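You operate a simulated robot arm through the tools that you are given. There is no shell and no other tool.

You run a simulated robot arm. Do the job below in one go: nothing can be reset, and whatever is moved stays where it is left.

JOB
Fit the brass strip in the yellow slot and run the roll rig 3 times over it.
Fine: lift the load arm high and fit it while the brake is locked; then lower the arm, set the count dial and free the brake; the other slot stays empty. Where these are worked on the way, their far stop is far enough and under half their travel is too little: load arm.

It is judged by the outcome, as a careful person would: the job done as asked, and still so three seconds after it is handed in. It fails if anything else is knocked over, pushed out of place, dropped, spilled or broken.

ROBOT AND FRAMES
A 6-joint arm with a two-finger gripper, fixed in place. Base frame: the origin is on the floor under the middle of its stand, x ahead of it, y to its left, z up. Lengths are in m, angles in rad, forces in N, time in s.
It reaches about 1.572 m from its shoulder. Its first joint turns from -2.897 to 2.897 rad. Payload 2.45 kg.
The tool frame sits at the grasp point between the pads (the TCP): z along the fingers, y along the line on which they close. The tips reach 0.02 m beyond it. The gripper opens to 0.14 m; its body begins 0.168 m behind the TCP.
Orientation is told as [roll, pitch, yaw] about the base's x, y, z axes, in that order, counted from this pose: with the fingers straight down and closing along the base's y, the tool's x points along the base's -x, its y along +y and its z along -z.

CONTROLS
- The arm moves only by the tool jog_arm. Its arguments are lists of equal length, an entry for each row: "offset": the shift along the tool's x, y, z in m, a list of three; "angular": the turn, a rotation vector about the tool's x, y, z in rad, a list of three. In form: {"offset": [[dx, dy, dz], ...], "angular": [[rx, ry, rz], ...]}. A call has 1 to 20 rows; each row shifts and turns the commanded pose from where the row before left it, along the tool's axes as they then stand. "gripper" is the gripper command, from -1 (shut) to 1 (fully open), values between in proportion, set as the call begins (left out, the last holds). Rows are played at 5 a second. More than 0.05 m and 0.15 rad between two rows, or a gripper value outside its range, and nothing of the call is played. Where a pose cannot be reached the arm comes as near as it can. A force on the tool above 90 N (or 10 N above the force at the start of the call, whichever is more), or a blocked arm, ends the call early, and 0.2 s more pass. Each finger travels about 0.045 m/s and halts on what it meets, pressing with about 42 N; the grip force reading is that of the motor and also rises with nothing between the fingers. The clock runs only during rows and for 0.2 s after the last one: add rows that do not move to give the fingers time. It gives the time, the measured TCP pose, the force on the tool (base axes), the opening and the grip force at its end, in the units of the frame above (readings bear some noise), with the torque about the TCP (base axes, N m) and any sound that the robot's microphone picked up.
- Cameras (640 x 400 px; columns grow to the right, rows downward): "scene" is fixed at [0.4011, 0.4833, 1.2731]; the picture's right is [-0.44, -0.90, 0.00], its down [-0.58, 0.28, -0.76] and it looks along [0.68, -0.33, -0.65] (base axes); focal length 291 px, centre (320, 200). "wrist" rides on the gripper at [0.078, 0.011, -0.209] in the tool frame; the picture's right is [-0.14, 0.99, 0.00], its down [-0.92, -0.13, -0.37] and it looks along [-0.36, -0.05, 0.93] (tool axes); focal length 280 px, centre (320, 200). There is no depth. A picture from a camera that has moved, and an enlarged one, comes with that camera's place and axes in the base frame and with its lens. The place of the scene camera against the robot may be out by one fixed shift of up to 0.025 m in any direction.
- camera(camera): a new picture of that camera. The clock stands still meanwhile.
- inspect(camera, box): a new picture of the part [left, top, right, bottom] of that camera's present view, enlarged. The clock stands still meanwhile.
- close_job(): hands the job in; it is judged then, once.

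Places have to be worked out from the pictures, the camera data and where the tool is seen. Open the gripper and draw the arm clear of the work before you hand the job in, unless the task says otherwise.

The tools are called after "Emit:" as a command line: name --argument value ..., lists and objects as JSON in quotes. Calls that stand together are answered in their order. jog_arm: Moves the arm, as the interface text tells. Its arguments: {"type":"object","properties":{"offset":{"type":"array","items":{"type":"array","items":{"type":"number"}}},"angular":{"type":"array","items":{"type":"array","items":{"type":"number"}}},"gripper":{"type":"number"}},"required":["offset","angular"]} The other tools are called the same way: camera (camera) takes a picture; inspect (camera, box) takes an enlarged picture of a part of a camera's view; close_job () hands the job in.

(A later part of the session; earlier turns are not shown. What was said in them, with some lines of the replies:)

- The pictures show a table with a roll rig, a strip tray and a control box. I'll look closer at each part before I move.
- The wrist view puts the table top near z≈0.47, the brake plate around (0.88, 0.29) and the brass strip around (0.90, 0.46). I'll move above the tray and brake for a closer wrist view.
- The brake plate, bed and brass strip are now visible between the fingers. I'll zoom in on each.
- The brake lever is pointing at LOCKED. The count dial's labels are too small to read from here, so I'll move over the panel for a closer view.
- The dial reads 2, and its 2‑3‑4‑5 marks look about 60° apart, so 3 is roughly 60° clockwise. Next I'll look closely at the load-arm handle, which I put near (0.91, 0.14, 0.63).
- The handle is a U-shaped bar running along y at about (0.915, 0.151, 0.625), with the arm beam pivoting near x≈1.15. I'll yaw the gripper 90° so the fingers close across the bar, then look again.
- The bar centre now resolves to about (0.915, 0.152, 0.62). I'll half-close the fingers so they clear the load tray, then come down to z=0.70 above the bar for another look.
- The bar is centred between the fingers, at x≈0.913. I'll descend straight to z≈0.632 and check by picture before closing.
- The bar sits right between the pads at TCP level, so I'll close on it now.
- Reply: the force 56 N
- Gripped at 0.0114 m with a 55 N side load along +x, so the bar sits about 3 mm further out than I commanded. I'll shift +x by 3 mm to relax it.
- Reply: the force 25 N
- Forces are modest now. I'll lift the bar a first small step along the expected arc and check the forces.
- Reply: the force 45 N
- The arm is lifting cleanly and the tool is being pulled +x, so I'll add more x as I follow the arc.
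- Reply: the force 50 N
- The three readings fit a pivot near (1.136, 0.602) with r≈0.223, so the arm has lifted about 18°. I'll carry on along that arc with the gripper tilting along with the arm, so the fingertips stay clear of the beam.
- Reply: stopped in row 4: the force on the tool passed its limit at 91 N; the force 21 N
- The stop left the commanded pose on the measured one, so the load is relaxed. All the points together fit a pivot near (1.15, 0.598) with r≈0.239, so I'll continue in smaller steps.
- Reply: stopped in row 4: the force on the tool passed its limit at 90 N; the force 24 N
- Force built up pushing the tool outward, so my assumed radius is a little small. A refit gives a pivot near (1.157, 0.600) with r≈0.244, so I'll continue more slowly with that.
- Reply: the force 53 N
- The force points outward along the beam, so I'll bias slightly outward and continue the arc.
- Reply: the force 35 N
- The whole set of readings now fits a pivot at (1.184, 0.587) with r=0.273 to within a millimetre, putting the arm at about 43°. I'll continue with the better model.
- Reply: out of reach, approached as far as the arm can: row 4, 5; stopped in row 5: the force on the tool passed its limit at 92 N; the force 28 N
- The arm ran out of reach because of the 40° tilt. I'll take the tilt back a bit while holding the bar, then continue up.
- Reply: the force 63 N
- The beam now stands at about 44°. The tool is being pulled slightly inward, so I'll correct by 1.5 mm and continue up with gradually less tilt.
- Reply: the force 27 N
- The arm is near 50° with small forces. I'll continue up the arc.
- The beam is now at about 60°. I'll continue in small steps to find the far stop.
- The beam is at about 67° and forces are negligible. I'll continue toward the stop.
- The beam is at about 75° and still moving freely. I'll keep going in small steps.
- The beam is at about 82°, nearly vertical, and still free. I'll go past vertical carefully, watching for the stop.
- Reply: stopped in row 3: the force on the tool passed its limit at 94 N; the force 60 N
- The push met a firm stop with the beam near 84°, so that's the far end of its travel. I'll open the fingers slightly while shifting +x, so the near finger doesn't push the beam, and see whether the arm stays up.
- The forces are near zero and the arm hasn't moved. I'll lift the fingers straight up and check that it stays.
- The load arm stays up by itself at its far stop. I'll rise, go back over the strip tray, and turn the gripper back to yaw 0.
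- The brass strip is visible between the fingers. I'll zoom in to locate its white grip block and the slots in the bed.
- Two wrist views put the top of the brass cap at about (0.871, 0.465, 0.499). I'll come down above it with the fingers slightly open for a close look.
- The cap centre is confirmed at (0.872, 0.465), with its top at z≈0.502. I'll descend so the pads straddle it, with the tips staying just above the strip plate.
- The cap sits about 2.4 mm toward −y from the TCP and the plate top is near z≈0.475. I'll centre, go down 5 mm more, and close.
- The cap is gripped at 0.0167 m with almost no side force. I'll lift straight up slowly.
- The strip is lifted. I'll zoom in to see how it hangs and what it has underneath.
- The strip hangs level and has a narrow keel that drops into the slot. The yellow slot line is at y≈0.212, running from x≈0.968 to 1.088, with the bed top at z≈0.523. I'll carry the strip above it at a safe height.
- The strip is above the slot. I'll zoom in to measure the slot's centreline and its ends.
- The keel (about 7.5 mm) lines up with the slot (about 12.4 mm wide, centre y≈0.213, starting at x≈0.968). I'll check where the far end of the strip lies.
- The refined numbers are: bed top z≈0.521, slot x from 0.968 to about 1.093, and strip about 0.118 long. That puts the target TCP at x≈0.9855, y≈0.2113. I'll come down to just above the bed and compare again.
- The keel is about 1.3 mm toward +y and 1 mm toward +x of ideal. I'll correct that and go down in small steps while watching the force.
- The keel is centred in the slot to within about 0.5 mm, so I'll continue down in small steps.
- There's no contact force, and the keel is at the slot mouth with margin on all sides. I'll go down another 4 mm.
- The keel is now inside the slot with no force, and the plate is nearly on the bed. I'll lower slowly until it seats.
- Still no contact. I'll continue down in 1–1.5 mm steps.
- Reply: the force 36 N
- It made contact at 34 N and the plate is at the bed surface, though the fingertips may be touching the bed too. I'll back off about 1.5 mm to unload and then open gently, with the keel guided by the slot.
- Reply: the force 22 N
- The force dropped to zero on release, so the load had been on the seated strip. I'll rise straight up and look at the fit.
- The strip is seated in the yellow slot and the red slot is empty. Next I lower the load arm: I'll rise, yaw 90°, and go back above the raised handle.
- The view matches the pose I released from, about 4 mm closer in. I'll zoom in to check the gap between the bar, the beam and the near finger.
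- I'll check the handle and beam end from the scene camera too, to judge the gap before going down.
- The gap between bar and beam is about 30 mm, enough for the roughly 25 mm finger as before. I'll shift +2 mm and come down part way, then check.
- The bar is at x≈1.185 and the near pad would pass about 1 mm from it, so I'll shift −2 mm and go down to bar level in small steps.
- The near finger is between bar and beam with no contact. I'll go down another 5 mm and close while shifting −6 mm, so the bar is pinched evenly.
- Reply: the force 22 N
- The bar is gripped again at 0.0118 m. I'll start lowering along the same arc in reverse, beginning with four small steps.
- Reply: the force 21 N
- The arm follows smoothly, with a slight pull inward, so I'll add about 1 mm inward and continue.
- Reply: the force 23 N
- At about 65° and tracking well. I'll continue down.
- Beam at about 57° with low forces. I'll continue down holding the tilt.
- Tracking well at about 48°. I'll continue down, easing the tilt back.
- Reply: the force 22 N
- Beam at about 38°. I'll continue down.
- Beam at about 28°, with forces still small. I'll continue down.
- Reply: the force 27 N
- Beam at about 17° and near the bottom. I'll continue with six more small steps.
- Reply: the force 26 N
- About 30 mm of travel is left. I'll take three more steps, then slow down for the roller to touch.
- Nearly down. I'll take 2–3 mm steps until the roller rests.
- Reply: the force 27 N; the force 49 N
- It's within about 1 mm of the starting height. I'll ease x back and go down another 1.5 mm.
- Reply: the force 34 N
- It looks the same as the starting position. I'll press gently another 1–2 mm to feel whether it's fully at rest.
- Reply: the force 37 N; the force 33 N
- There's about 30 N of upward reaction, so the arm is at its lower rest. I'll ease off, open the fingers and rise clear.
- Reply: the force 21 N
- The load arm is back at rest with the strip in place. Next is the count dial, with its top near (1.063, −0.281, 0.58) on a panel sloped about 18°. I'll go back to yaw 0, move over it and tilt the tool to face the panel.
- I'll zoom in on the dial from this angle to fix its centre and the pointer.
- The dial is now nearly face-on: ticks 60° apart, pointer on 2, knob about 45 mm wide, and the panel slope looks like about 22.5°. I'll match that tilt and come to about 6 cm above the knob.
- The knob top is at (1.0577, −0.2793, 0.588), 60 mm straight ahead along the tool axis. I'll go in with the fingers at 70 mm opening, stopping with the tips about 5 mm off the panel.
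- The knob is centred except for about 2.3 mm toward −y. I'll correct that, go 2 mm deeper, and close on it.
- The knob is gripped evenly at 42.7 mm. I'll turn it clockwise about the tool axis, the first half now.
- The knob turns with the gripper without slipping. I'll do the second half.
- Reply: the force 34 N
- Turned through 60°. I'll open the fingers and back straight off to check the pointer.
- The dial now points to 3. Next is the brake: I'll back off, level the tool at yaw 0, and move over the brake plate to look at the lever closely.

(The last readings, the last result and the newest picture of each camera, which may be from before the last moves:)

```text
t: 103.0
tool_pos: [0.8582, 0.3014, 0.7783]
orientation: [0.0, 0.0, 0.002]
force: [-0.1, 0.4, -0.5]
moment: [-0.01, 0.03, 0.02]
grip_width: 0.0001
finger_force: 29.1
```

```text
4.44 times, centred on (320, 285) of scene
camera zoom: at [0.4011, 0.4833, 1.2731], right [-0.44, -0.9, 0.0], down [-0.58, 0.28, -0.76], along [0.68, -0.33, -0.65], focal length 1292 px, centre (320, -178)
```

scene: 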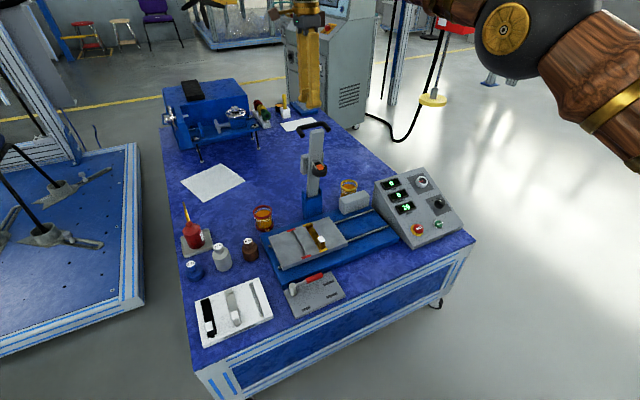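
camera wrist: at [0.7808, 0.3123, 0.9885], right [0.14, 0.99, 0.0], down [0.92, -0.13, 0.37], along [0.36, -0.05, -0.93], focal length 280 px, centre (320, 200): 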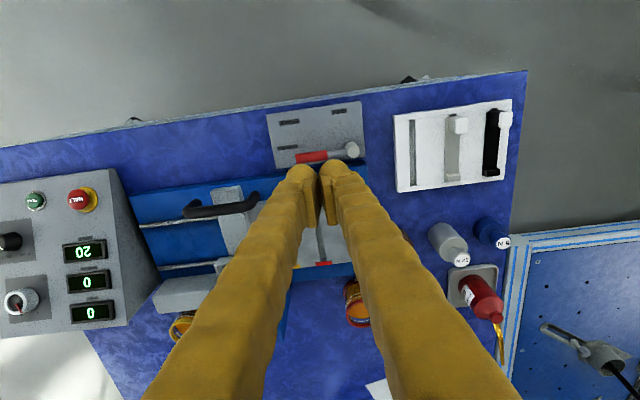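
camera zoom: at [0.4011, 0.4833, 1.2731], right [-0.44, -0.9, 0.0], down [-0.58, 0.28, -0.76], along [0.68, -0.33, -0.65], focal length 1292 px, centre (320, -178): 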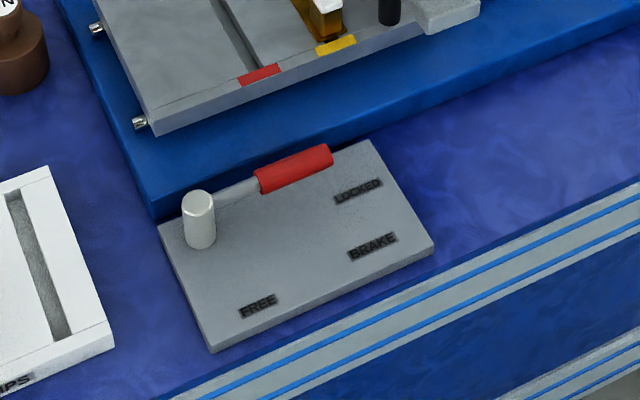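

I'll zoom in on the lever from the wrist camera to fix its pivot, handle and height.

Emit:
inspect --camera "wrist" --box '[255, 95, 375, 175]'

```text
5.00 times, centred on (315, 135) of wrist
camera zoom: at [0.7808, 0.3123, 0.9885], right [0.14, 0.99, 0.0], down [0.92, -0.13, 0.37], along [0.36, -0.05, -0.93], focal length 1402 px, centre (345, 525)
```

zoom: 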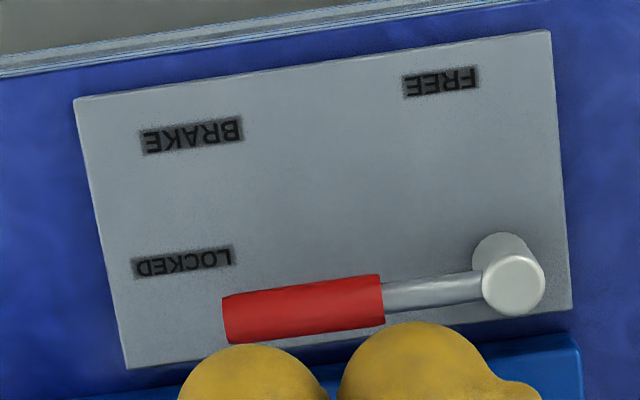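

The pivot is at (0.8855, 0.355) and the red handle lies along −y at z≈0.512, with the rig's blue base top at z≈0.478. With the fingers closed, I'll come down on the rig side of the handle, ready to push it round to FREE.

Emit:
jog_arm --offset '[[-0.015, -0.0065, 0.0445], [-0.015, -0.0065, 0.0445], [-0.015, -0.0065, 0.0445], [-0.015, -0.0065, 0.0445], [0, 0, 0]]' --angular '[[0, 0, 0], [0, 0, 0], [0, 0, 0], [0, 0, 0], [0, 0, 0]]'

Emit:
camera --camera "wrist"

Emit:
inspect --camera "scene" --box '[270, 210, 380, 310]'

```text
t: 104.2
tool_pos: [0.921, 0.2759, 0.6011]
orientation: [0.001, 0.0, -0.001]
force: [-0.6, -0.4, 0.1]
moment: [0.01, -0.01, 0.01]
grip_width: 0.0
finger_force: 28.5
```

```text
taken
camera wrist: at [0.8418, 0.2875, 0.8095], right [0.14, 0.99, 0.0], down [0.92, -0.13, 0.37], along [0.36, -0.05, -0.93], focal length 280 px, centre (320, 200)
```

wrist: 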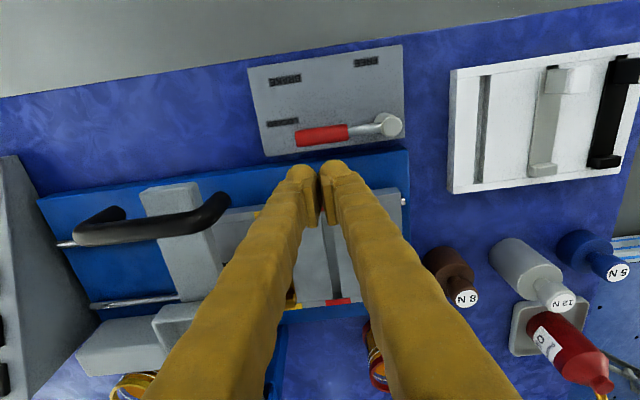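

```text
4.00 times, centred on (325, 260) of scene
camera zoom: at [0.4011, 0.4833, 1.2731], right [-0.44, -0.9, 0.0], down [-0.58, 0.28, -0.76], along [0.68, -0.33, -0.65], focal length 1162 px, centre (300, -40)
```

zoom: 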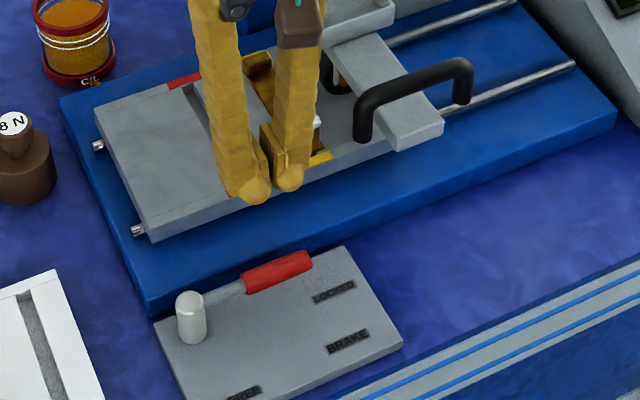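

The finger block has clear space between the handle and the bed edge. I'll descend to z≈0.517.

Emit:
jog_arm --offset '[[0.002, 0, 0.03], [0, 0, 0.03], [0, 0, 0.015], [0, 0, 0.008], [0, 0, 0]]' --angular '[[0, 0, 0], [0, 0, 0], [0, 0, 0], [0, 0, 0], [0, 0, 0]]'

Emit:
inspect --camera "wrist" --box '[240, 80, 400, 220]'

Emit:
inspect --camera "scene" --box '[280, 230, 360, 310]'

```text
t: 105.4
tool_pos: [0.9162, 0.2737, 0.5172]
orientation: [0.0, -0.001, 0.001]
force: [2.9, 0.2, -0.1]
moment: [-0.01, -0.04, 0.01]
grip_width: 0.0
finger_force: 29.2
```

```text
2.86 times, centred on (320, 150) of wrist
camera zoom: at [0.8381, 0.2866, 0.7264], right [0.14, 0.99, 0.0], down [0.92, -0.13, 0.37], along [0.36, -0.05, -0.93], focal length 801 px, centre (320, 343)
```

zoom: 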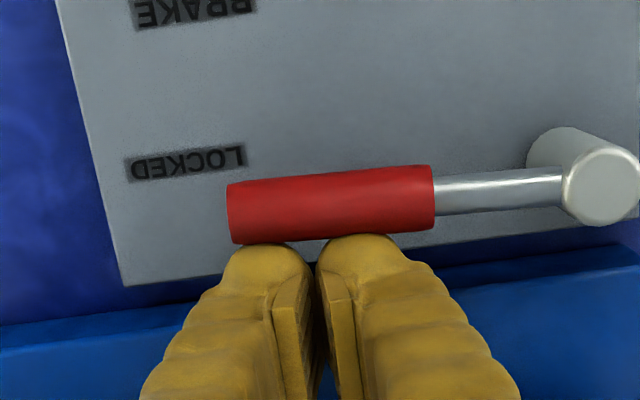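

```text
5.00 times, centred on (320, 270) of scene
camera zoom: at [0.4011, 0.4833, 1.2731], right [-0.44, -0.9, 0.0], down [-0.58, 0.28, -0.76], along [0.68, -0.33, -0.65], focal length 1453 px, centre (320, -150)
```

zoom: 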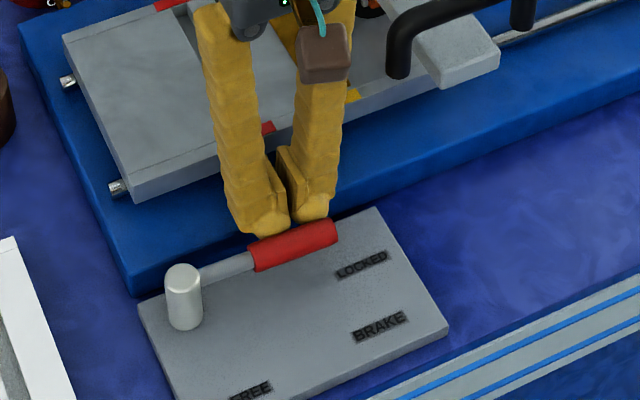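

The fingertips just touch the handle. I'll push it round toward FREE along its arc, turning the tool with it, about 45° first.

Emit:
jog_arm --offset '[[0.0082, -0.0026, 0], [0.0082, -0.0026, 0], [0.0082, -0.0026, 0], [0.0082, -0.0026, 0], [0, 0, 0]]' --angular '[[0, 0, 0.1], [0, 0, 0.1], [0, 0, 0.1], [0, 0, 0.1], [0, 0, 0]]'

Emit:
inspect --camera "wrist" --box '[240, 80, 400, 220]'

Emit:
inspect --camera "scene" --box '[280, 230, 360, 310]'

```text
t: 106.6
tool_pos: [0.8831, 0.27, 0.5173]
orientation: [-0.002, 0.0, -0.403]
force: [0.4, -0.9, 0.1]
moment: [0.01, -0.01, -0.01]
grip_width: 0.0
finger_force: 29.4
```

```text
2.86 times, centred on (320, 150) of wrist
camera zoom: at [0.8152, 0.3106, 0.7274], right [0.51, 0.86, 0.0], down [0.8, -0.48, 0.37], along [0.32, -0.19, -0.93], focal length 801 px, centre (320, 343)
```

zoom: 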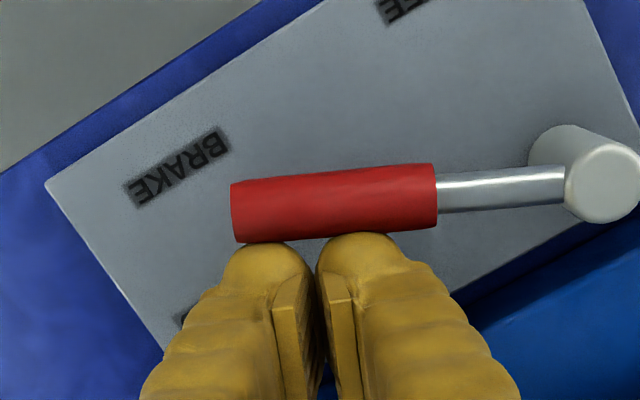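

```text
5.00 times, centred on (320, 270) of scene
camera zoom: at [0.4011, 0.4833, 1.2731], right [-0.44, -0.9, 0.0], down [-0.58, 0.28, -0.76], along [0.68, -0.33, -0.65], focal length 1453 px, centre (320, -150)
```

zoom: 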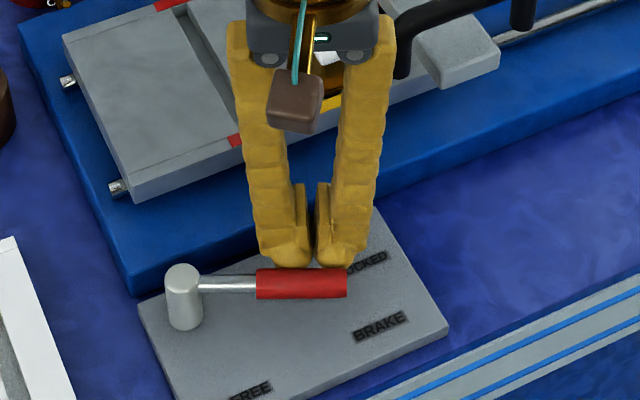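

The lever is following with almost no force. I'll continue to about 75°.

Emit:
jog_arm --offset '[[0.0082, -0.0026, 0], [0.0082, -0.0026, 0], [0.0082, -0.0026, 0], [0.0082, -0.0026, 0], [0.0082, -0.0026, 0], [0.0082, -0.0026, 0], [0.0082, -0.0026, 0], [0.0082, -0.0026, 0], [0.0082, -0.0026, 0], [0, 0, 0]]' --angular '[[0, 0, 0.1], [0, 0, 0.1], [0, 0, 0.1], [0, 0, 0.1], [0, 0, 0.1], [0, 0, 0.1], [0, 0, 0.1], [0, 0, 0.1], [0, 0, 0.1], [0, 0, 0]]'

Emit:
inspect --camera "wrist" --box '[240, 80, 400, 220]'

Emit:
inspect --camera "scene" --box '[260, 230, 360, 330]'

```text
t: 108.3
tool_pos: [0.8294, 0.2854, 0.5192]
orientation: [0.002, -0.001, -1.16]
force: [15.5, -35.5, -1.8]
moment: [-0.47, -0.05, 0.33]
grip_width: 0.0001
finger_force: 29.2
stopped in row 8: the force on the tool passed its limit at 105 N (the readings are from after the stop); the commanded pose is now the measured one
```

```text
2.86 times, centred on (320, 150) of wrist
camera zoom: at [0.8074, 0.3629, 0.7285], right [0.96, 0.27, 0.0], down [0.25, -0.89, 0.37], along [0.1, -0.36, -0.93], focal length 801 px, centre (320, 343)
```

zoom: 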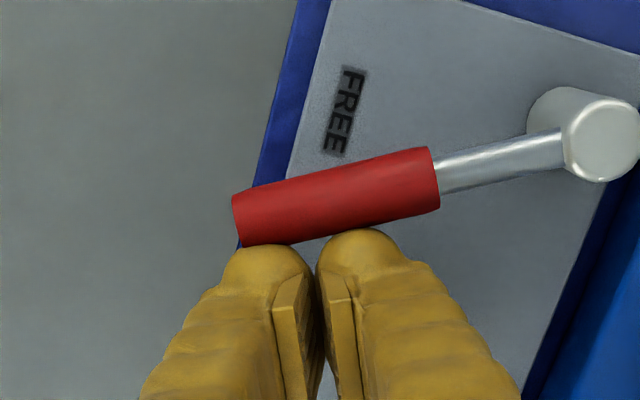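

```text
4.00 times, centred on (310, 280) of scene
camera zoom: at [0.4011, 0.4833, 1.2731], right [-0.44, -0.9, 0.0], down [-0.58, 0.28, -0.76], along [0.68, -0.33, -0.65], focal length 1162 px, centre (360, -120)
```

zoom: 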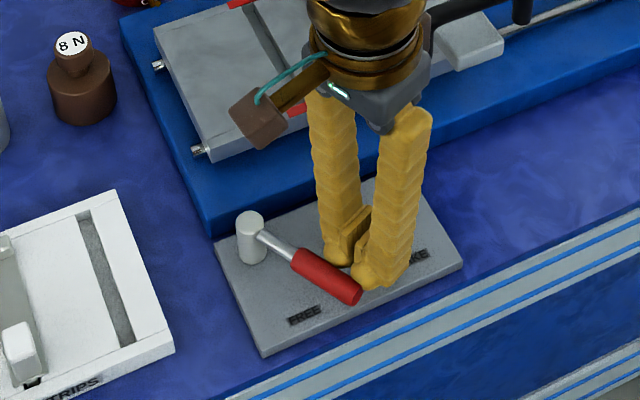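

The lever came up against a firm stop at roughly 62°, right beside the FREE label. I'll back away from it, rise, and look.

Emit:
jog_arm --offset '[[-0.008, 0, 0], [-0.012, 0, 0], [0, 0, -0.03], [0, 0, -0.04], [0, 0, -0.04], [0, 0, -0.04], [0, 0, 0]]' --angular '[[0, 0, 0], [0, 0, 0], [0, 0, 0], [0, 0, 0], [0, 0, 0], [0, 0, 0], [0, 0, 0]]'

Emit:
inspect --camera "scene" --box '[260, 230, 360, 330]'

Emit:
camera --camera "wrist"

Emit:
camera --camera "scene"

```text
t: 110.0
tool_pos: [0.8355, 0.2698, 0.6697]
orientation: [0.002, -0.002, -1.158]
force: [0.2, -0.2, -0.4]
moment: [0.01, -0.04, 0.0]
grip_width: 0.0001
finger_force: 29.0
```

```text
4.00 times, centred on (310, 280) of scene
camera zoom: at [0.4011, 0.4833, 1.2731], right [-0.44, -0.9, 0.0], down [-0.58, 0.28, -0.76], along [0.68, -0.33, -0.65], focal length 1162 px, centre (360, -120)
```

zoom: 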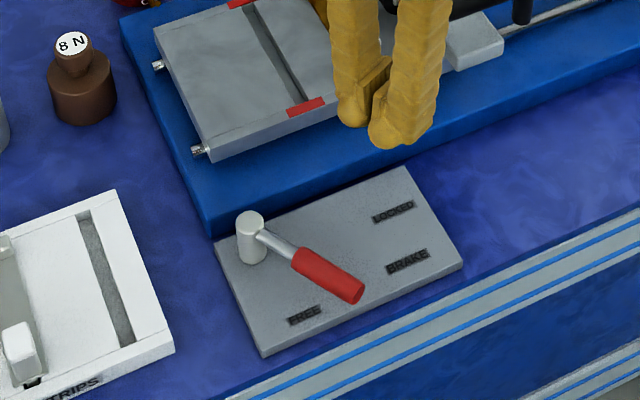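

```text
taken
camera wrist: at [0.814, 0.3463, 0.8793], right [0.96, 0.27, 0.0], down [0.25, -0.89, 0.37], along [0.1, -0.36, -0.93], focal length 280 px, centre (320, 200)
```

wrist: 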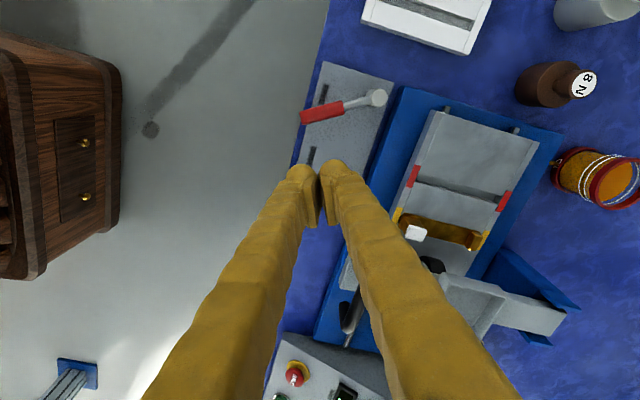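

```text
taken
```

scene: 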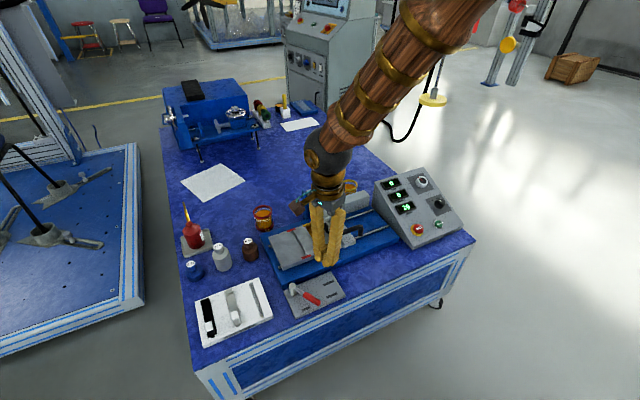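

The lever rests at 60° against its stop beside FREE, with all other things in place. Now I'll rise, return to yaw 0, and move over to the ROLL button with the fingers closed.

Emit:
jog_arm --offset '[[0, 0, -0.045], [0, 0, -0.045], [0, 0, -0.04], [0, 0, 0], [0, 0, 0], [0, 0, 0], [0, 0, 0], [0, 0, 0], [0, 0, 0], [0, 0, 0], [0, 0, 0], [0, 0, 0]]' --angular '[[0, 0, 0], [0, 0, 0], [0, 0, 0], [0, 0, -0.14475], [0, 0, -0.14475], [0, 0, -0.14475], [0, 0, -0.14475], [0, 0, -0.14475], [0, 0, -0.14475], [0, 0, -0.14475], [0, 0, -0.14475], [0, 0, 0]]'

Emit:
jog_arm --offset '[[-0.002, -0.0464, 0.005], [-0.002, -0.0464, 0.005], [-0.002, -0.0464, 0.005], [-0.002, -0.0464, 0.005], [-0.002, -0.0464, 0.005], [-0.002, -0.0464, 0.005], [-0.002, -0.0464, 0.005], [-0.002, -0.0464, 0.005], [-0.002, -0.0464, 0.005], [-0.002, -0.0464, 0.005], [-0.002, -0.0464, 0.005], [0, 0, 0], [0, 0, 0], [0, 0, 0], [0, 0, 0]]' --angular '[[0, 0, 0], [0, 0, 0], [0, 0, 0], [0, 0, 0], [0, 0, 0], [0, 0, 0], [0, 0, 0], [0, 0, 0], [0, 0, 0], [0, 0, 0], [0, 0, 0], [0, -0.131, 0], [0, -0.131, 0], [0, -0.131, 0], [0, 0, 0]]'

Emit:
camera --camera "wrist"

Emit:
camera --camera "scene"

```text
t: 112.5
tool_pos: [0.8346, 0.2713, 0.7989]
orientation: [-0.002, -0.003, 0.001]
force: [0.1, 0.0, 0.4]
moment: [0.01, -0.01, 0.03]
grip_width: 0.0001
finger_force: 28.8
```

```text
t: 115.8
tool_pos: [0.8567, -0.2416, 0.7442]
orientation: [-0.002, -0.397, -0.002]
force: [0.7, -0.7, 0.6]
moment: [-0.02, -0.02, -0.01]
grip_width: 0.0004
finger_force: 29.6
```

```text
taken
camera wrist: at [0.7041, -0.2291, 0.9073], right [0.13, 0.99, 0.05], down [0.71, -0.13, 0.7], along [0.7, -0.05, -0.72], focal length 280 px, centre (320, 200)
```

wrist: 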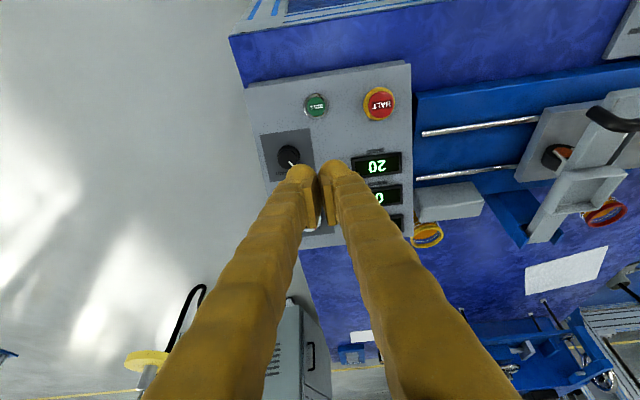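

```text
taken
```

scene: 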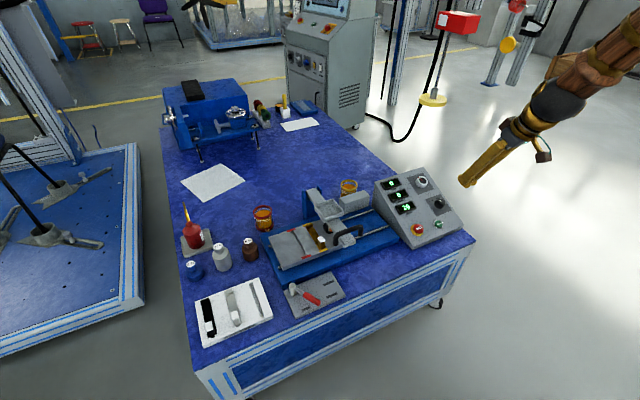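

I'll zoom in on the ROLL button.

Emit:
inspect --camera "wrist" --box '[280, 75, 410, 145]'

Emit:
inspect --camera "scene" --box '[400, 200, 470, 250]'

```text
4.92 times, centred on (345, 110) of wrist
camera zoom: at [0.7041, -0.2291, 0.9073], right [0.13, 0.99, 0.05], down [0.71, -0.13, 0.7], along [0.7, -0.05, -0.72], focal length 1380 px, centre (197, 643)
```

zoom: 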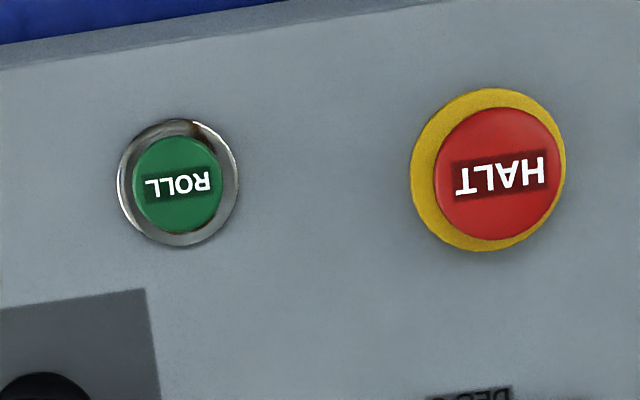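

```text
8.00 times, centred on (435, 225) of scene
camera zoom: at [0.4011, 0.4833, 1.2731], right [-0.44, -0.9, 0.0], down [-0.58, 0.28, -0.76], along [0.68, -0.33, -0.65], focal length 2325 px, centre (-600, 0)
```

zoom: 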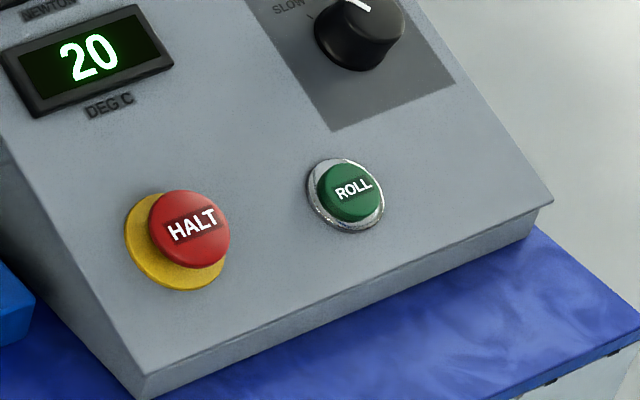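

ROLL's cap top is near (0.898, −0.239, 0.501) and is about 28 mm across. I'll look at the closed fingertips' shape to decide how to press it.

Emit:
inspect --camera "scene" --box '[445, 120, 545, 200]'

Emit:
inspect --camera "wrist" --box '[270, 140, 370, 240]'

```text
5.00 times, centred on (495, 160) of scene
camera zoom: at [0.4011, 0.4833, 1.2731], right [-0.44, -0.9, 0.0], down [-0.58, 0.28, -0.76], along [0.68, -0.33, -0.65], focal length 1453 px, centre (-555, 400)
```

zoom: 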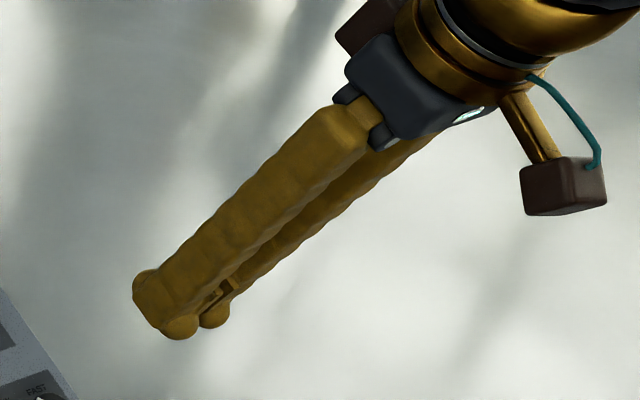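

```text
4.00 times, centred on (320, 190) of wrist
camera zoom: at [0.7041, -0.2291, 0.9073], right [0.13, 0.99, 0.05], down [0.71, -0.13, 0.7], along [0.7, -0.05, -0.72], focal length 1122 px, centre (320, 240)
```

zoom: 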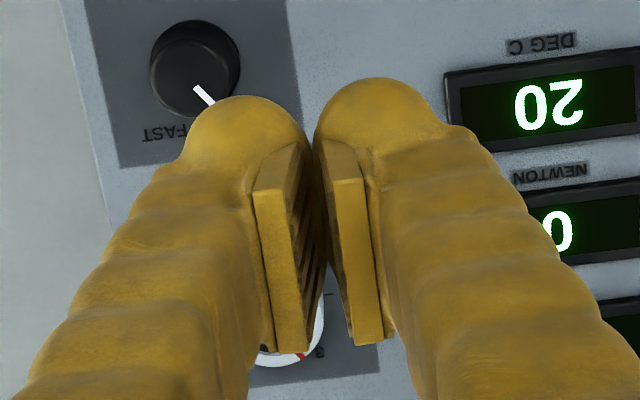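

The fingertip end is a block about 45 mm wide with a rounded corner, which is fine for pressing a raised cap. I'll come to about 5 cm above ROLL along the panel normal.

Emit:
jog_arm --offset '[[0.0138, 0.0007, 0.0426], [0.0138, 0.0007, 0.0426], [0.0138, 0.0007, 0.0426], [0.0137, 0.0005, 0.0427], [0, 0, 0]]' --angular '[[0, 0, 0], [0, 0, 0], [0, 0, 0], [0, 0, 0], [0, 0, 0]]'

Emit:
camera --camera "wrist"

Emit:
inspect --camera "wrist" --box '[270, 110, 410, 210]'

Emit:
inspect --camera "scene" --box '[390, 160, 490, 250]'

```text
t: 117.0
tool_pos: [0.8733, -0.2396, 0.566]
orientation: [0.0, -0.395, -0.002]
force: [0.3, -0.6, 0.4]
moment: [-0.04, -0.01, -0.01]
grip_width: 0.0002
finger_force: 29.4
```

```text
taken
camera wrist: at [0.7206, -0.2264, 0.7289], right [0.13, 0.99, 0.05], down [0.71, -0.13, 0.7], along [0.7, -0.05, -0.72], focal length 280 px, centre (320, 200)
```

wrist: 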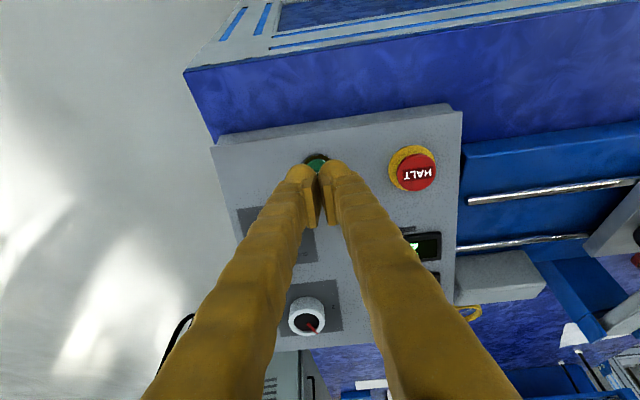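

```text
4.00 times, centred on (340, 160) of wrist
camera zoom: at [0.7206, -0.2264, 0.7289], right [0.13, 0.99, 0.05], down [0.71, -0.13, 0.7], along [0.7, -0.05, -0.72], focal length 1122 px, centre (240, 360)
```

zoom: 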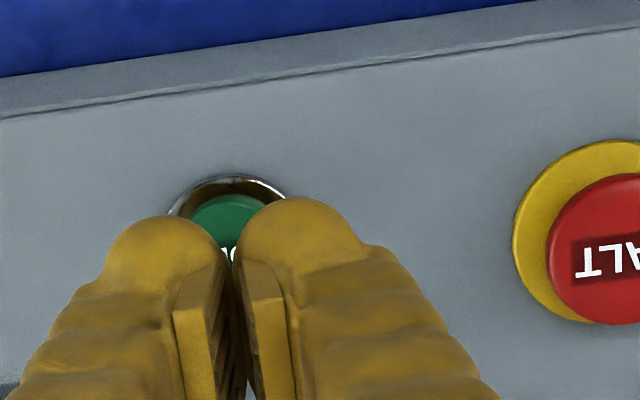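

```text
4.44 times, centred on (440, 205) of scene
camera zoom: at [0.4011, 0.4833, 1.2731], right [-0.44, -0.9, 0.0], down [-0.58, 0.28, -0.76], along [0.68, -0.33, -0.65], focal length 1292 px, centre (-213, 178)
```

zoom: 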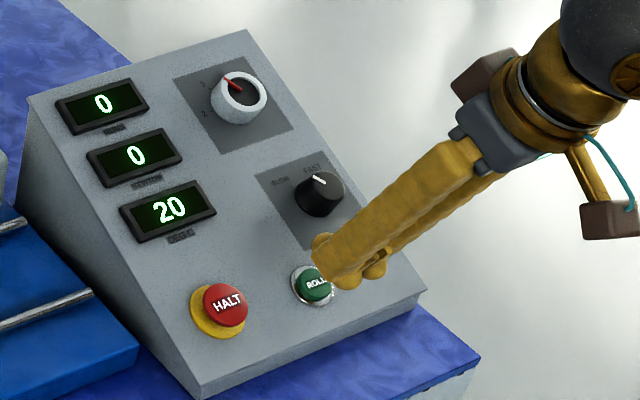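

ROLL is straight ahead, about 2 mm toward −y. I'll close most of the distance, then press in small steps.

Emit:
jog_arm --offset '[[0.001, -0.0025, 0.02], [0, 0, 0.015], [0, 0, 0.006], [0, 0, 0]]' --angular '[[0, 0, 0], [0, 0, 0], [0, 0, 0], [0, 0, 0]]'

Emit:
inspect --camera "scene" --box '[400, 190, 480, 250]'

Emit:
inspect --camera "wrist" --box '[270, 110, 410, 210]'

```text
t: 118.0
tool_pos: [0.8873, -0.2405, 0.5279]
orientation: [0.001, -0.397, -0.001]
force: [0.6, -0.3, -0.7]
moment: [0.0, 0.03, -0.04]
grip_width: 0.0
finger_force: 29.6
```

```text
6.67 times, centred on (440, 220) of scene
camera zoom: at [0.4011, 0.4833, 1.2731], right [-0.44, -0.9, 0.0], down [-0.58, 0.28, -0.76], along [0.68, -0.33, -0.65], focal length 1938 px, centre (-480, 67)
```

zoom: 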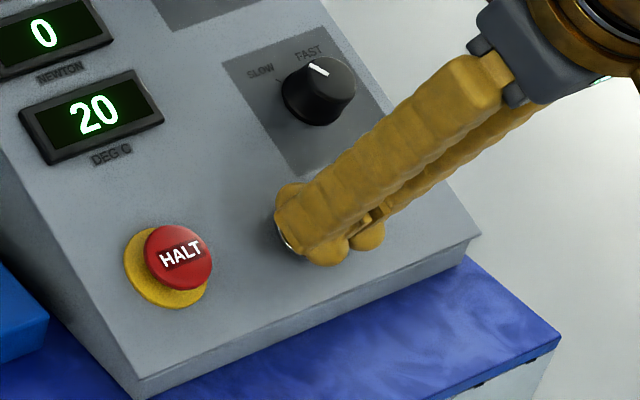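

```text
4.00 times, centred on (340, 160) of wrist
camera zoom: at [0.7343, -0.2288, 0.6911], right [0.13, 0.99, 0.05], down [0.71, -0.13, 0.7], along [0.7, -0.05, -0.72], focal length 1122 px, centre (240, 360)
```

zoom: 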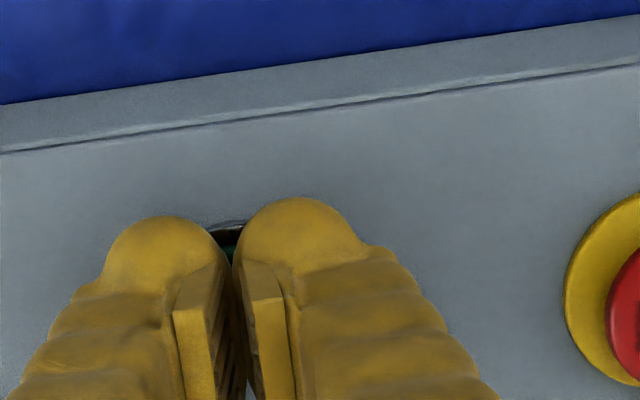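

The fingertips are right over the button. I'll press in small steps now, watching the force and any sound.

Emit:
jog_arm --offset '[[0, 0, 0.003], [0, 0, 0.003], [0, 0, 0.002], [0, 0, 0]]' --angular '[[0, 0, 0], [0, 0, 0], [0, 0, 0], [0, 0, 0]]'

Emit:
jog_arm --offset '[[0, 0, 0.0015], [0, 0, 0.0015], [0, 0, 0]]' --angular '[[0, 0, 0], [0, 0, 0], [0, 0, 0]]'

```text
t: 119.0
tool_pos: [0.8894, -0.2398, 0.52]
orientation: [-0.001, -0.395, -0.003]
force: [-5.4, -3.3, 10.7]
moment: [-0.1, 0.07, 0.08]
grip_width: 0.0061
finger_force: 29.2
heard: click
```

```text
t: 119.8
tool_pos: [0.8906, -0.24, 0.5171]
orientation: [0.001, -0.395, -0.001]
force: [-9.4, -3.0, 18.2]
moment: [-0.06, 0.07, 0.04]
grip_width: 0.006
finger_force: 29.7
```

I heard a click on contact. I'll back off along the tool axis and look at the rig and displays.

Emit:
jog_arm --offset '[[0, 0, -0.01], [0, 0, -0.03], [0, 0, -0.04], [0, 0, -0.04]]' --angular '[[0, 0, 0], [0, 0, 0], [0, 0, 0], [0, 0, 0]]'

Emit:
camera --camera "scene"

Emit:
inspect --camera "scene" --box '[260, 160, 480, 300]'

```text
t: 120.8
tool_pos: [0.8442, -0.2394, 0.6266]
orientation: [0.0, -0.394, -0.001]
force: [0.8, -0.1, 0.4]
moment: [0.04, -0.01, 0.01]
grip_width: 0.0
finger_force: 29.4
```

```text
taken
```

scene: 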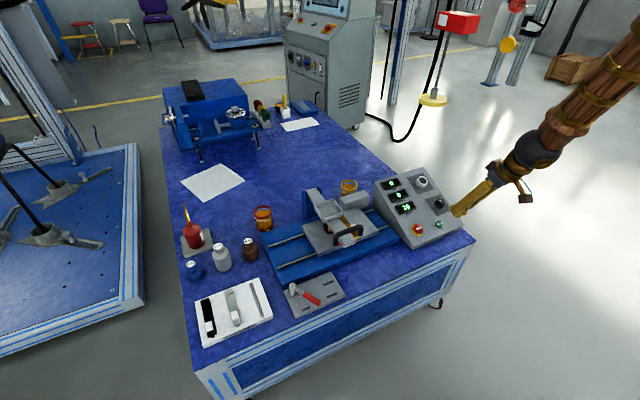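

```text
2.86 times, centred on (370, 230) of scene
camera zoom: at [0.4011, 0.4833, 1.2731], right [-0.44, -0.9, 0.0], down [-0.58, 0.28, -0.76], along [0.68, -0.33, -0.65], focal length 830 px, centre (177, 114)
```

zoom: 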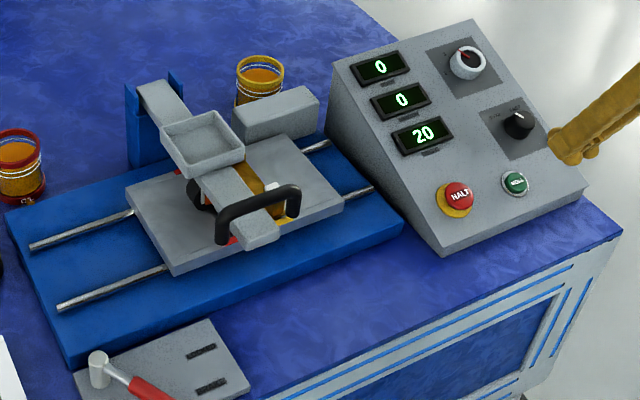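

The bed is moving under the roller, so the rig is running. I'll draw back a little and wait, checking the counter.

Emit:
jog_arm --offset '[[0, 0, -0.03], [0, 0, -0.03], [0, 0, 0], [0, 0, 0], [0, 0, 0], [0, 0, 0], [0, 0, 0], [0, 0, 0], [0, 0, 0], [0, 0, 0]]' --angular '[[0, 0, 0], [0, 0, 0], [0, 0, 0], [0, 0, 0], [0, 0, 0], [0, 0, 0], [0, 0, 0], [0, 0, 0], [0, 0, 0], [0, 0, 0]]'

Emit:
inspect --camera "scene" --box '[260, 160, 480, 300]'

```text
t: 123.0
tool_pos: [0.8193, -0.2382, 0.682]
orientation: [0.001, -0.395, -0.001]
force: [-0.3, -0.2, -0.2]
moment: [0.0, -0.02, -0.02]
grip_width: 0.0
finger_force: 29.0
```

```text
2.86 times, centred on (370, 230) of scene
camera zoom: at [0.4011, 0.4833, 1.2731], right [-0.44, -0.9, 0.0], down [-0.58, 0.28, -0.76], along [0.68, -0.33, -0.65], focal length 830 px, centre (177, 114)
```

zoom: 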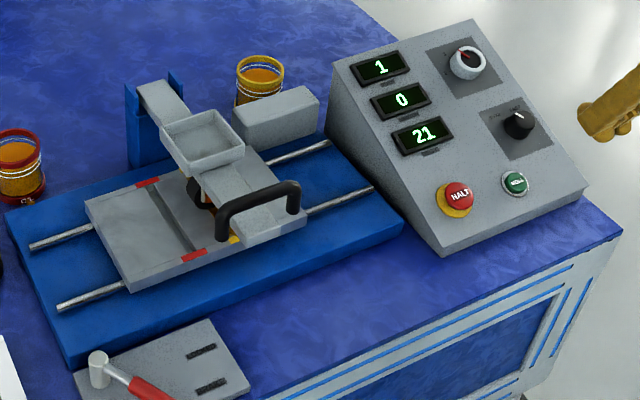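

The counter shows 1 run done and it's still moving. I'll keep waiting.

Emit:
jog_arm --offset '[[0, 0, 0], [0, 0, 0], [0, 0, 0], [0, 0, 0], [0, 0, 0], [0, 0, 0], [0, 0, 0], [0, 0, 0], [0, 0, 0], [0, 0, 0], [0, 0, 0], [0, 0, 0], [0, 0, 0], [0, 0, 0], [0, 0, 0], [0, 0, 0], [0, 0, 0], [0, 0, 0]]' --angular '[[0, 0, 0], [0, 0, 0], [0, 0, 0], [0, 0, 0], [0, 0, 0], [0, 0, 0], [0, 0, 0], [0, 0, 0], [0, 0, 0], [0, 0, 0], [0, 0, 0], [0, 0, 0], [0, 0, 0], [0, 0, 0], [0, 0, 0], [0, 0, 0], [0, 0, 0], [0, 0, 0]]'

Emit:
inspect --camera "scene" --box '[260, 160, 480, 300]'

```text
t: 126.8
tool_pos: [0.8208, -0.2403, 0.6827]
orientation: [0.001, -0.396, -0.003]
force: [0.6, 0.0, 0.4]
moment: [-0.02, 0.0, 0.0]
grip_width: 0.0002
finger_force: 29.6
```

```text
2.86 times, centred on (370, 230) of scene
camera zoom: at [0.4011, 0.4833, 1.2731], right [-0.44, -0.9, 0.0], down [-0.58, 0.28, -0.76], along [0.68, -0.33, -0.65], focal length 830 px, centre (177, 114)
```

zoom: 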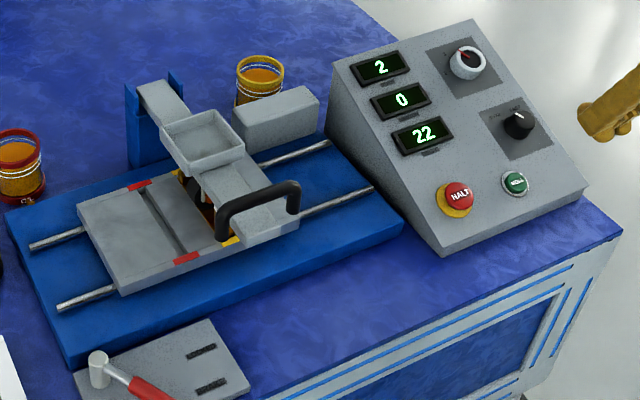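

Two runs done. I'll wait for the third.

Emit:
jog_arm --offset '[[0, 0, 0], [0, 0, 0], [0, 0, 0], [0, 0, 0], [0, 0, 0], [0, 0, 0], [0, 0, 0], [0, 0, 0], [0, 0, 0], [0, 0, 0], [0, 0, 0], [0, 0, 0], [0, 0, 0], [0, 0, 0], [0, 0, 0], [0, 0, 0], [0, 0, 0], [0, 0, 0]]' --angular '[[0, 0, 0], [0, 0, 0], [0, 0, 0], [0, 0, 0], [0, 0, 0], [0, 0, 0], [0, 0, 0], [0, 0, 0], [0, 0, 0], [0, 0, 0], [0, 0, 0], [0, 0, 0], [0, 0, 0], [0, 0, 0], [0, 0, 0], [0, 0, 0], [0, 0, 0], [0, 0, 0]]'

Emit:
inspect --camera "scene" --box '[260, 160, 480, 300]'

```text
t: 130.6
tool_pos: [0.8216, -0.2403, 0.6835]
orientation: [0.0, -0.395, -0.001]
force: [-0.3, -0.1, -0.7]
moment: [-0.01, 0.0, 0.01]
grip_width: 0.0002
finger_force: 30.3
```

```text
2.86 times, centred on (370, 230) of scene
camera zoom: at [0.4011, 0.4833, 1.2731], right [-0.44, -0.9, 0.0], down [-0.58, 0.28, -0.76], along [0.68, -0.33, -0.65], focal length 830 px, centre (177, 114)
```

zoom: 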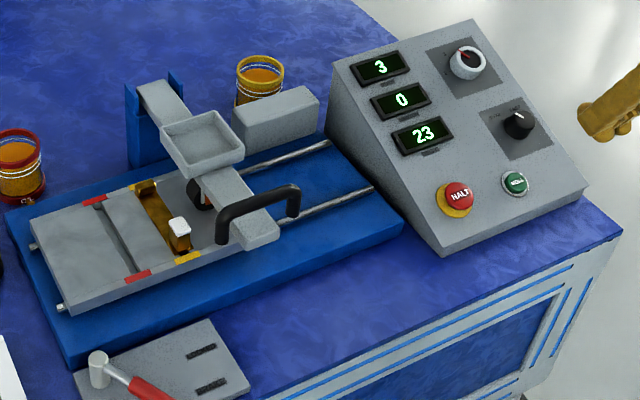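

RUNS shows 3 and the bed is back at its start. I'll open the gripper, draw the arm up clear, and check that it stays stopped.

Emit:
jog_arm --offset '[[0, 0, -0.04], [0, 0, -0.04], [0, 0, -0.04], [0, 0, -0.04], [0, 0, 0], [0, 0, 0], [0, 0, 0], [0, 0, 0], [0, 0, 0], [0, 0, 0], [0, 0, 0], [0, 0, 0], [0, 0, 0], [0, 0, 0], [0, 0, 0], [0, 0, 0], [0, 0, 0], [0, 0, 0], [0, 0, 0], [0, 0, 0]]' --angular '[[0, 0, 0], [0, 0, 0], [0, 0, 0], [0, 0, 0], [0, 0.131, 0], [0, 0.131, 0], [0, 0.131, 0], [0, 0, 0], [0, 0, 0], [0, 0, 0], [0, 0, 0], [0, 0, 0], [0, 0, 0], [0, 0, 0], [0, 0, 0], [0, 0, 0], [0, 0, 0], [0, 0, 0], [0, 0, 0], [0, 0, 0]]' --gripper 1

Emit:
camera --camera "scene"

Emit:
inspect --camera "scene" --box '[260, 160, 480, 300]'

Emit:
camera --camera "wrist"

```text
t: 134.8
tool_pos: [0.7595, -0.2409, 0.8322]
orientation: [0.0, -0.002, -0.001]
force: [-0.7, 0.5, -0.1]
moment: [-0.02, -0.01, -0.03]
grip_width: 0.14
finger_force: 0.0
```

```text
taken
```

scene: 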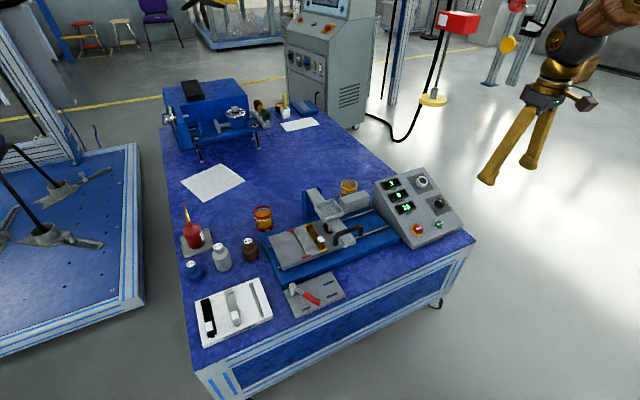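

```text
2.86 times, centred on (370, 230) of scene
camera zoom: at [0.4011, 0.4833, 1.2731], right [-0.44, -0.9, 0.0], down [-0.58, 0.28, -0.76], along [0.68, -0.33, -0.65], focal length 830 px, centre (177, 114)
```

zoom: 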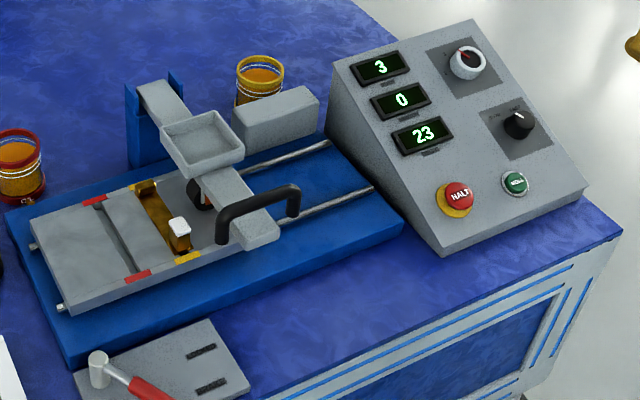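

```text
taken
camera wrist: at [0.6811, -0.2286, 1.04], right [0.14, 0.99, 0.0], down [0.92, -0.13, 0.37], along [0.37, -0.05, -0.93], focal length 280 px, centre (320, 200)
```

wrist: 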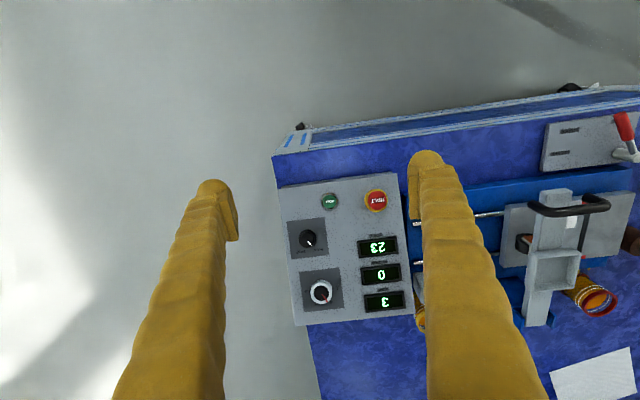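

The counter holds at 3 and the bed is still. One last close look at the strip and the rest of the bench.

Emit:
inspect --camera "scene" --box '[260, 195, 380, 285]'

Emit:
inspect --camera "scene" --box '[170, 200, 360, 340]'

```text
4.44 times, centred on (320, 240) of scene
camera zoom: at [0.4011, 0.4833, 1.2731], right [-0.44, -0.9, 0.0], down [-0.58, 0.28, -0.76], along [0.68, -0.33, -0.65], focal length 1292 px, centre (320, 22)
```

zoom: 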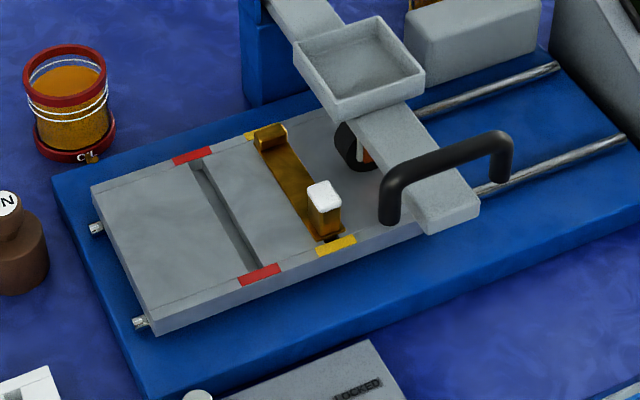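

```text
2.86 times, centred on (265, 270) of scene
camera zoom: at [0.4011, 0.4833, 1.2731], right [-0.44, -0.9, 0.0], down [-0.58, 0.28, -0.76], along [0.68, -0.33, -0.65], focal length 830 px, centre (477, 0)
```

zoom: 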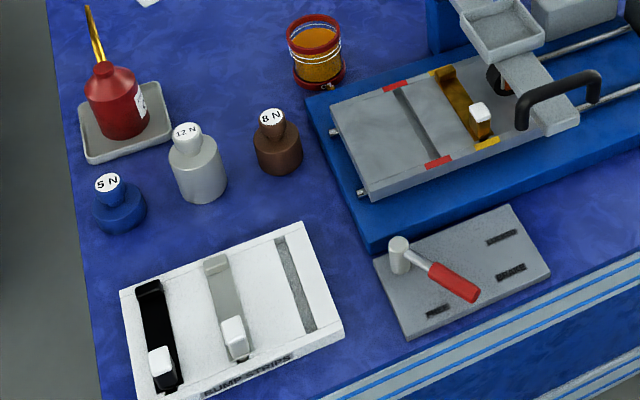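

The strip is seated in the yellow slot and the red slot is empty. The load arm is down, the dial reads 3, the brake is free, and RUNS shows 3 with the rig stopped. Nothing else on the bench has moved, and the gripper is open and clear, so I'm handing in the job.

Emit:
close_job

```text
The job is handed in.
```

The brass strip is fitted in the yellow slot and the rig ran over it 3 times. The RUNS counter reads 3, and the bed is back at its start and stopped.

- **Strip:** I lifted the load arm to its far stop and seated the strip while the brake was locked. The red slot is empty.
- **Load arm:** lowered back to its rest position. The lowering was controlled, with the handle gripped all the way down.
- **Count dial:** turned from 2 to 3.
- **Brake:** the lever stopped firmly after about 60°, beside the FREE label. The bed then ran when I pressed ROLL, so I took that stop as the free position.
- **Speed knob and weights:** not touched. The load display read 0 N throughout.

In the last pictures nothing else on the bench had been moved or knocked over. The gripper is open and the arm is clear of the work.
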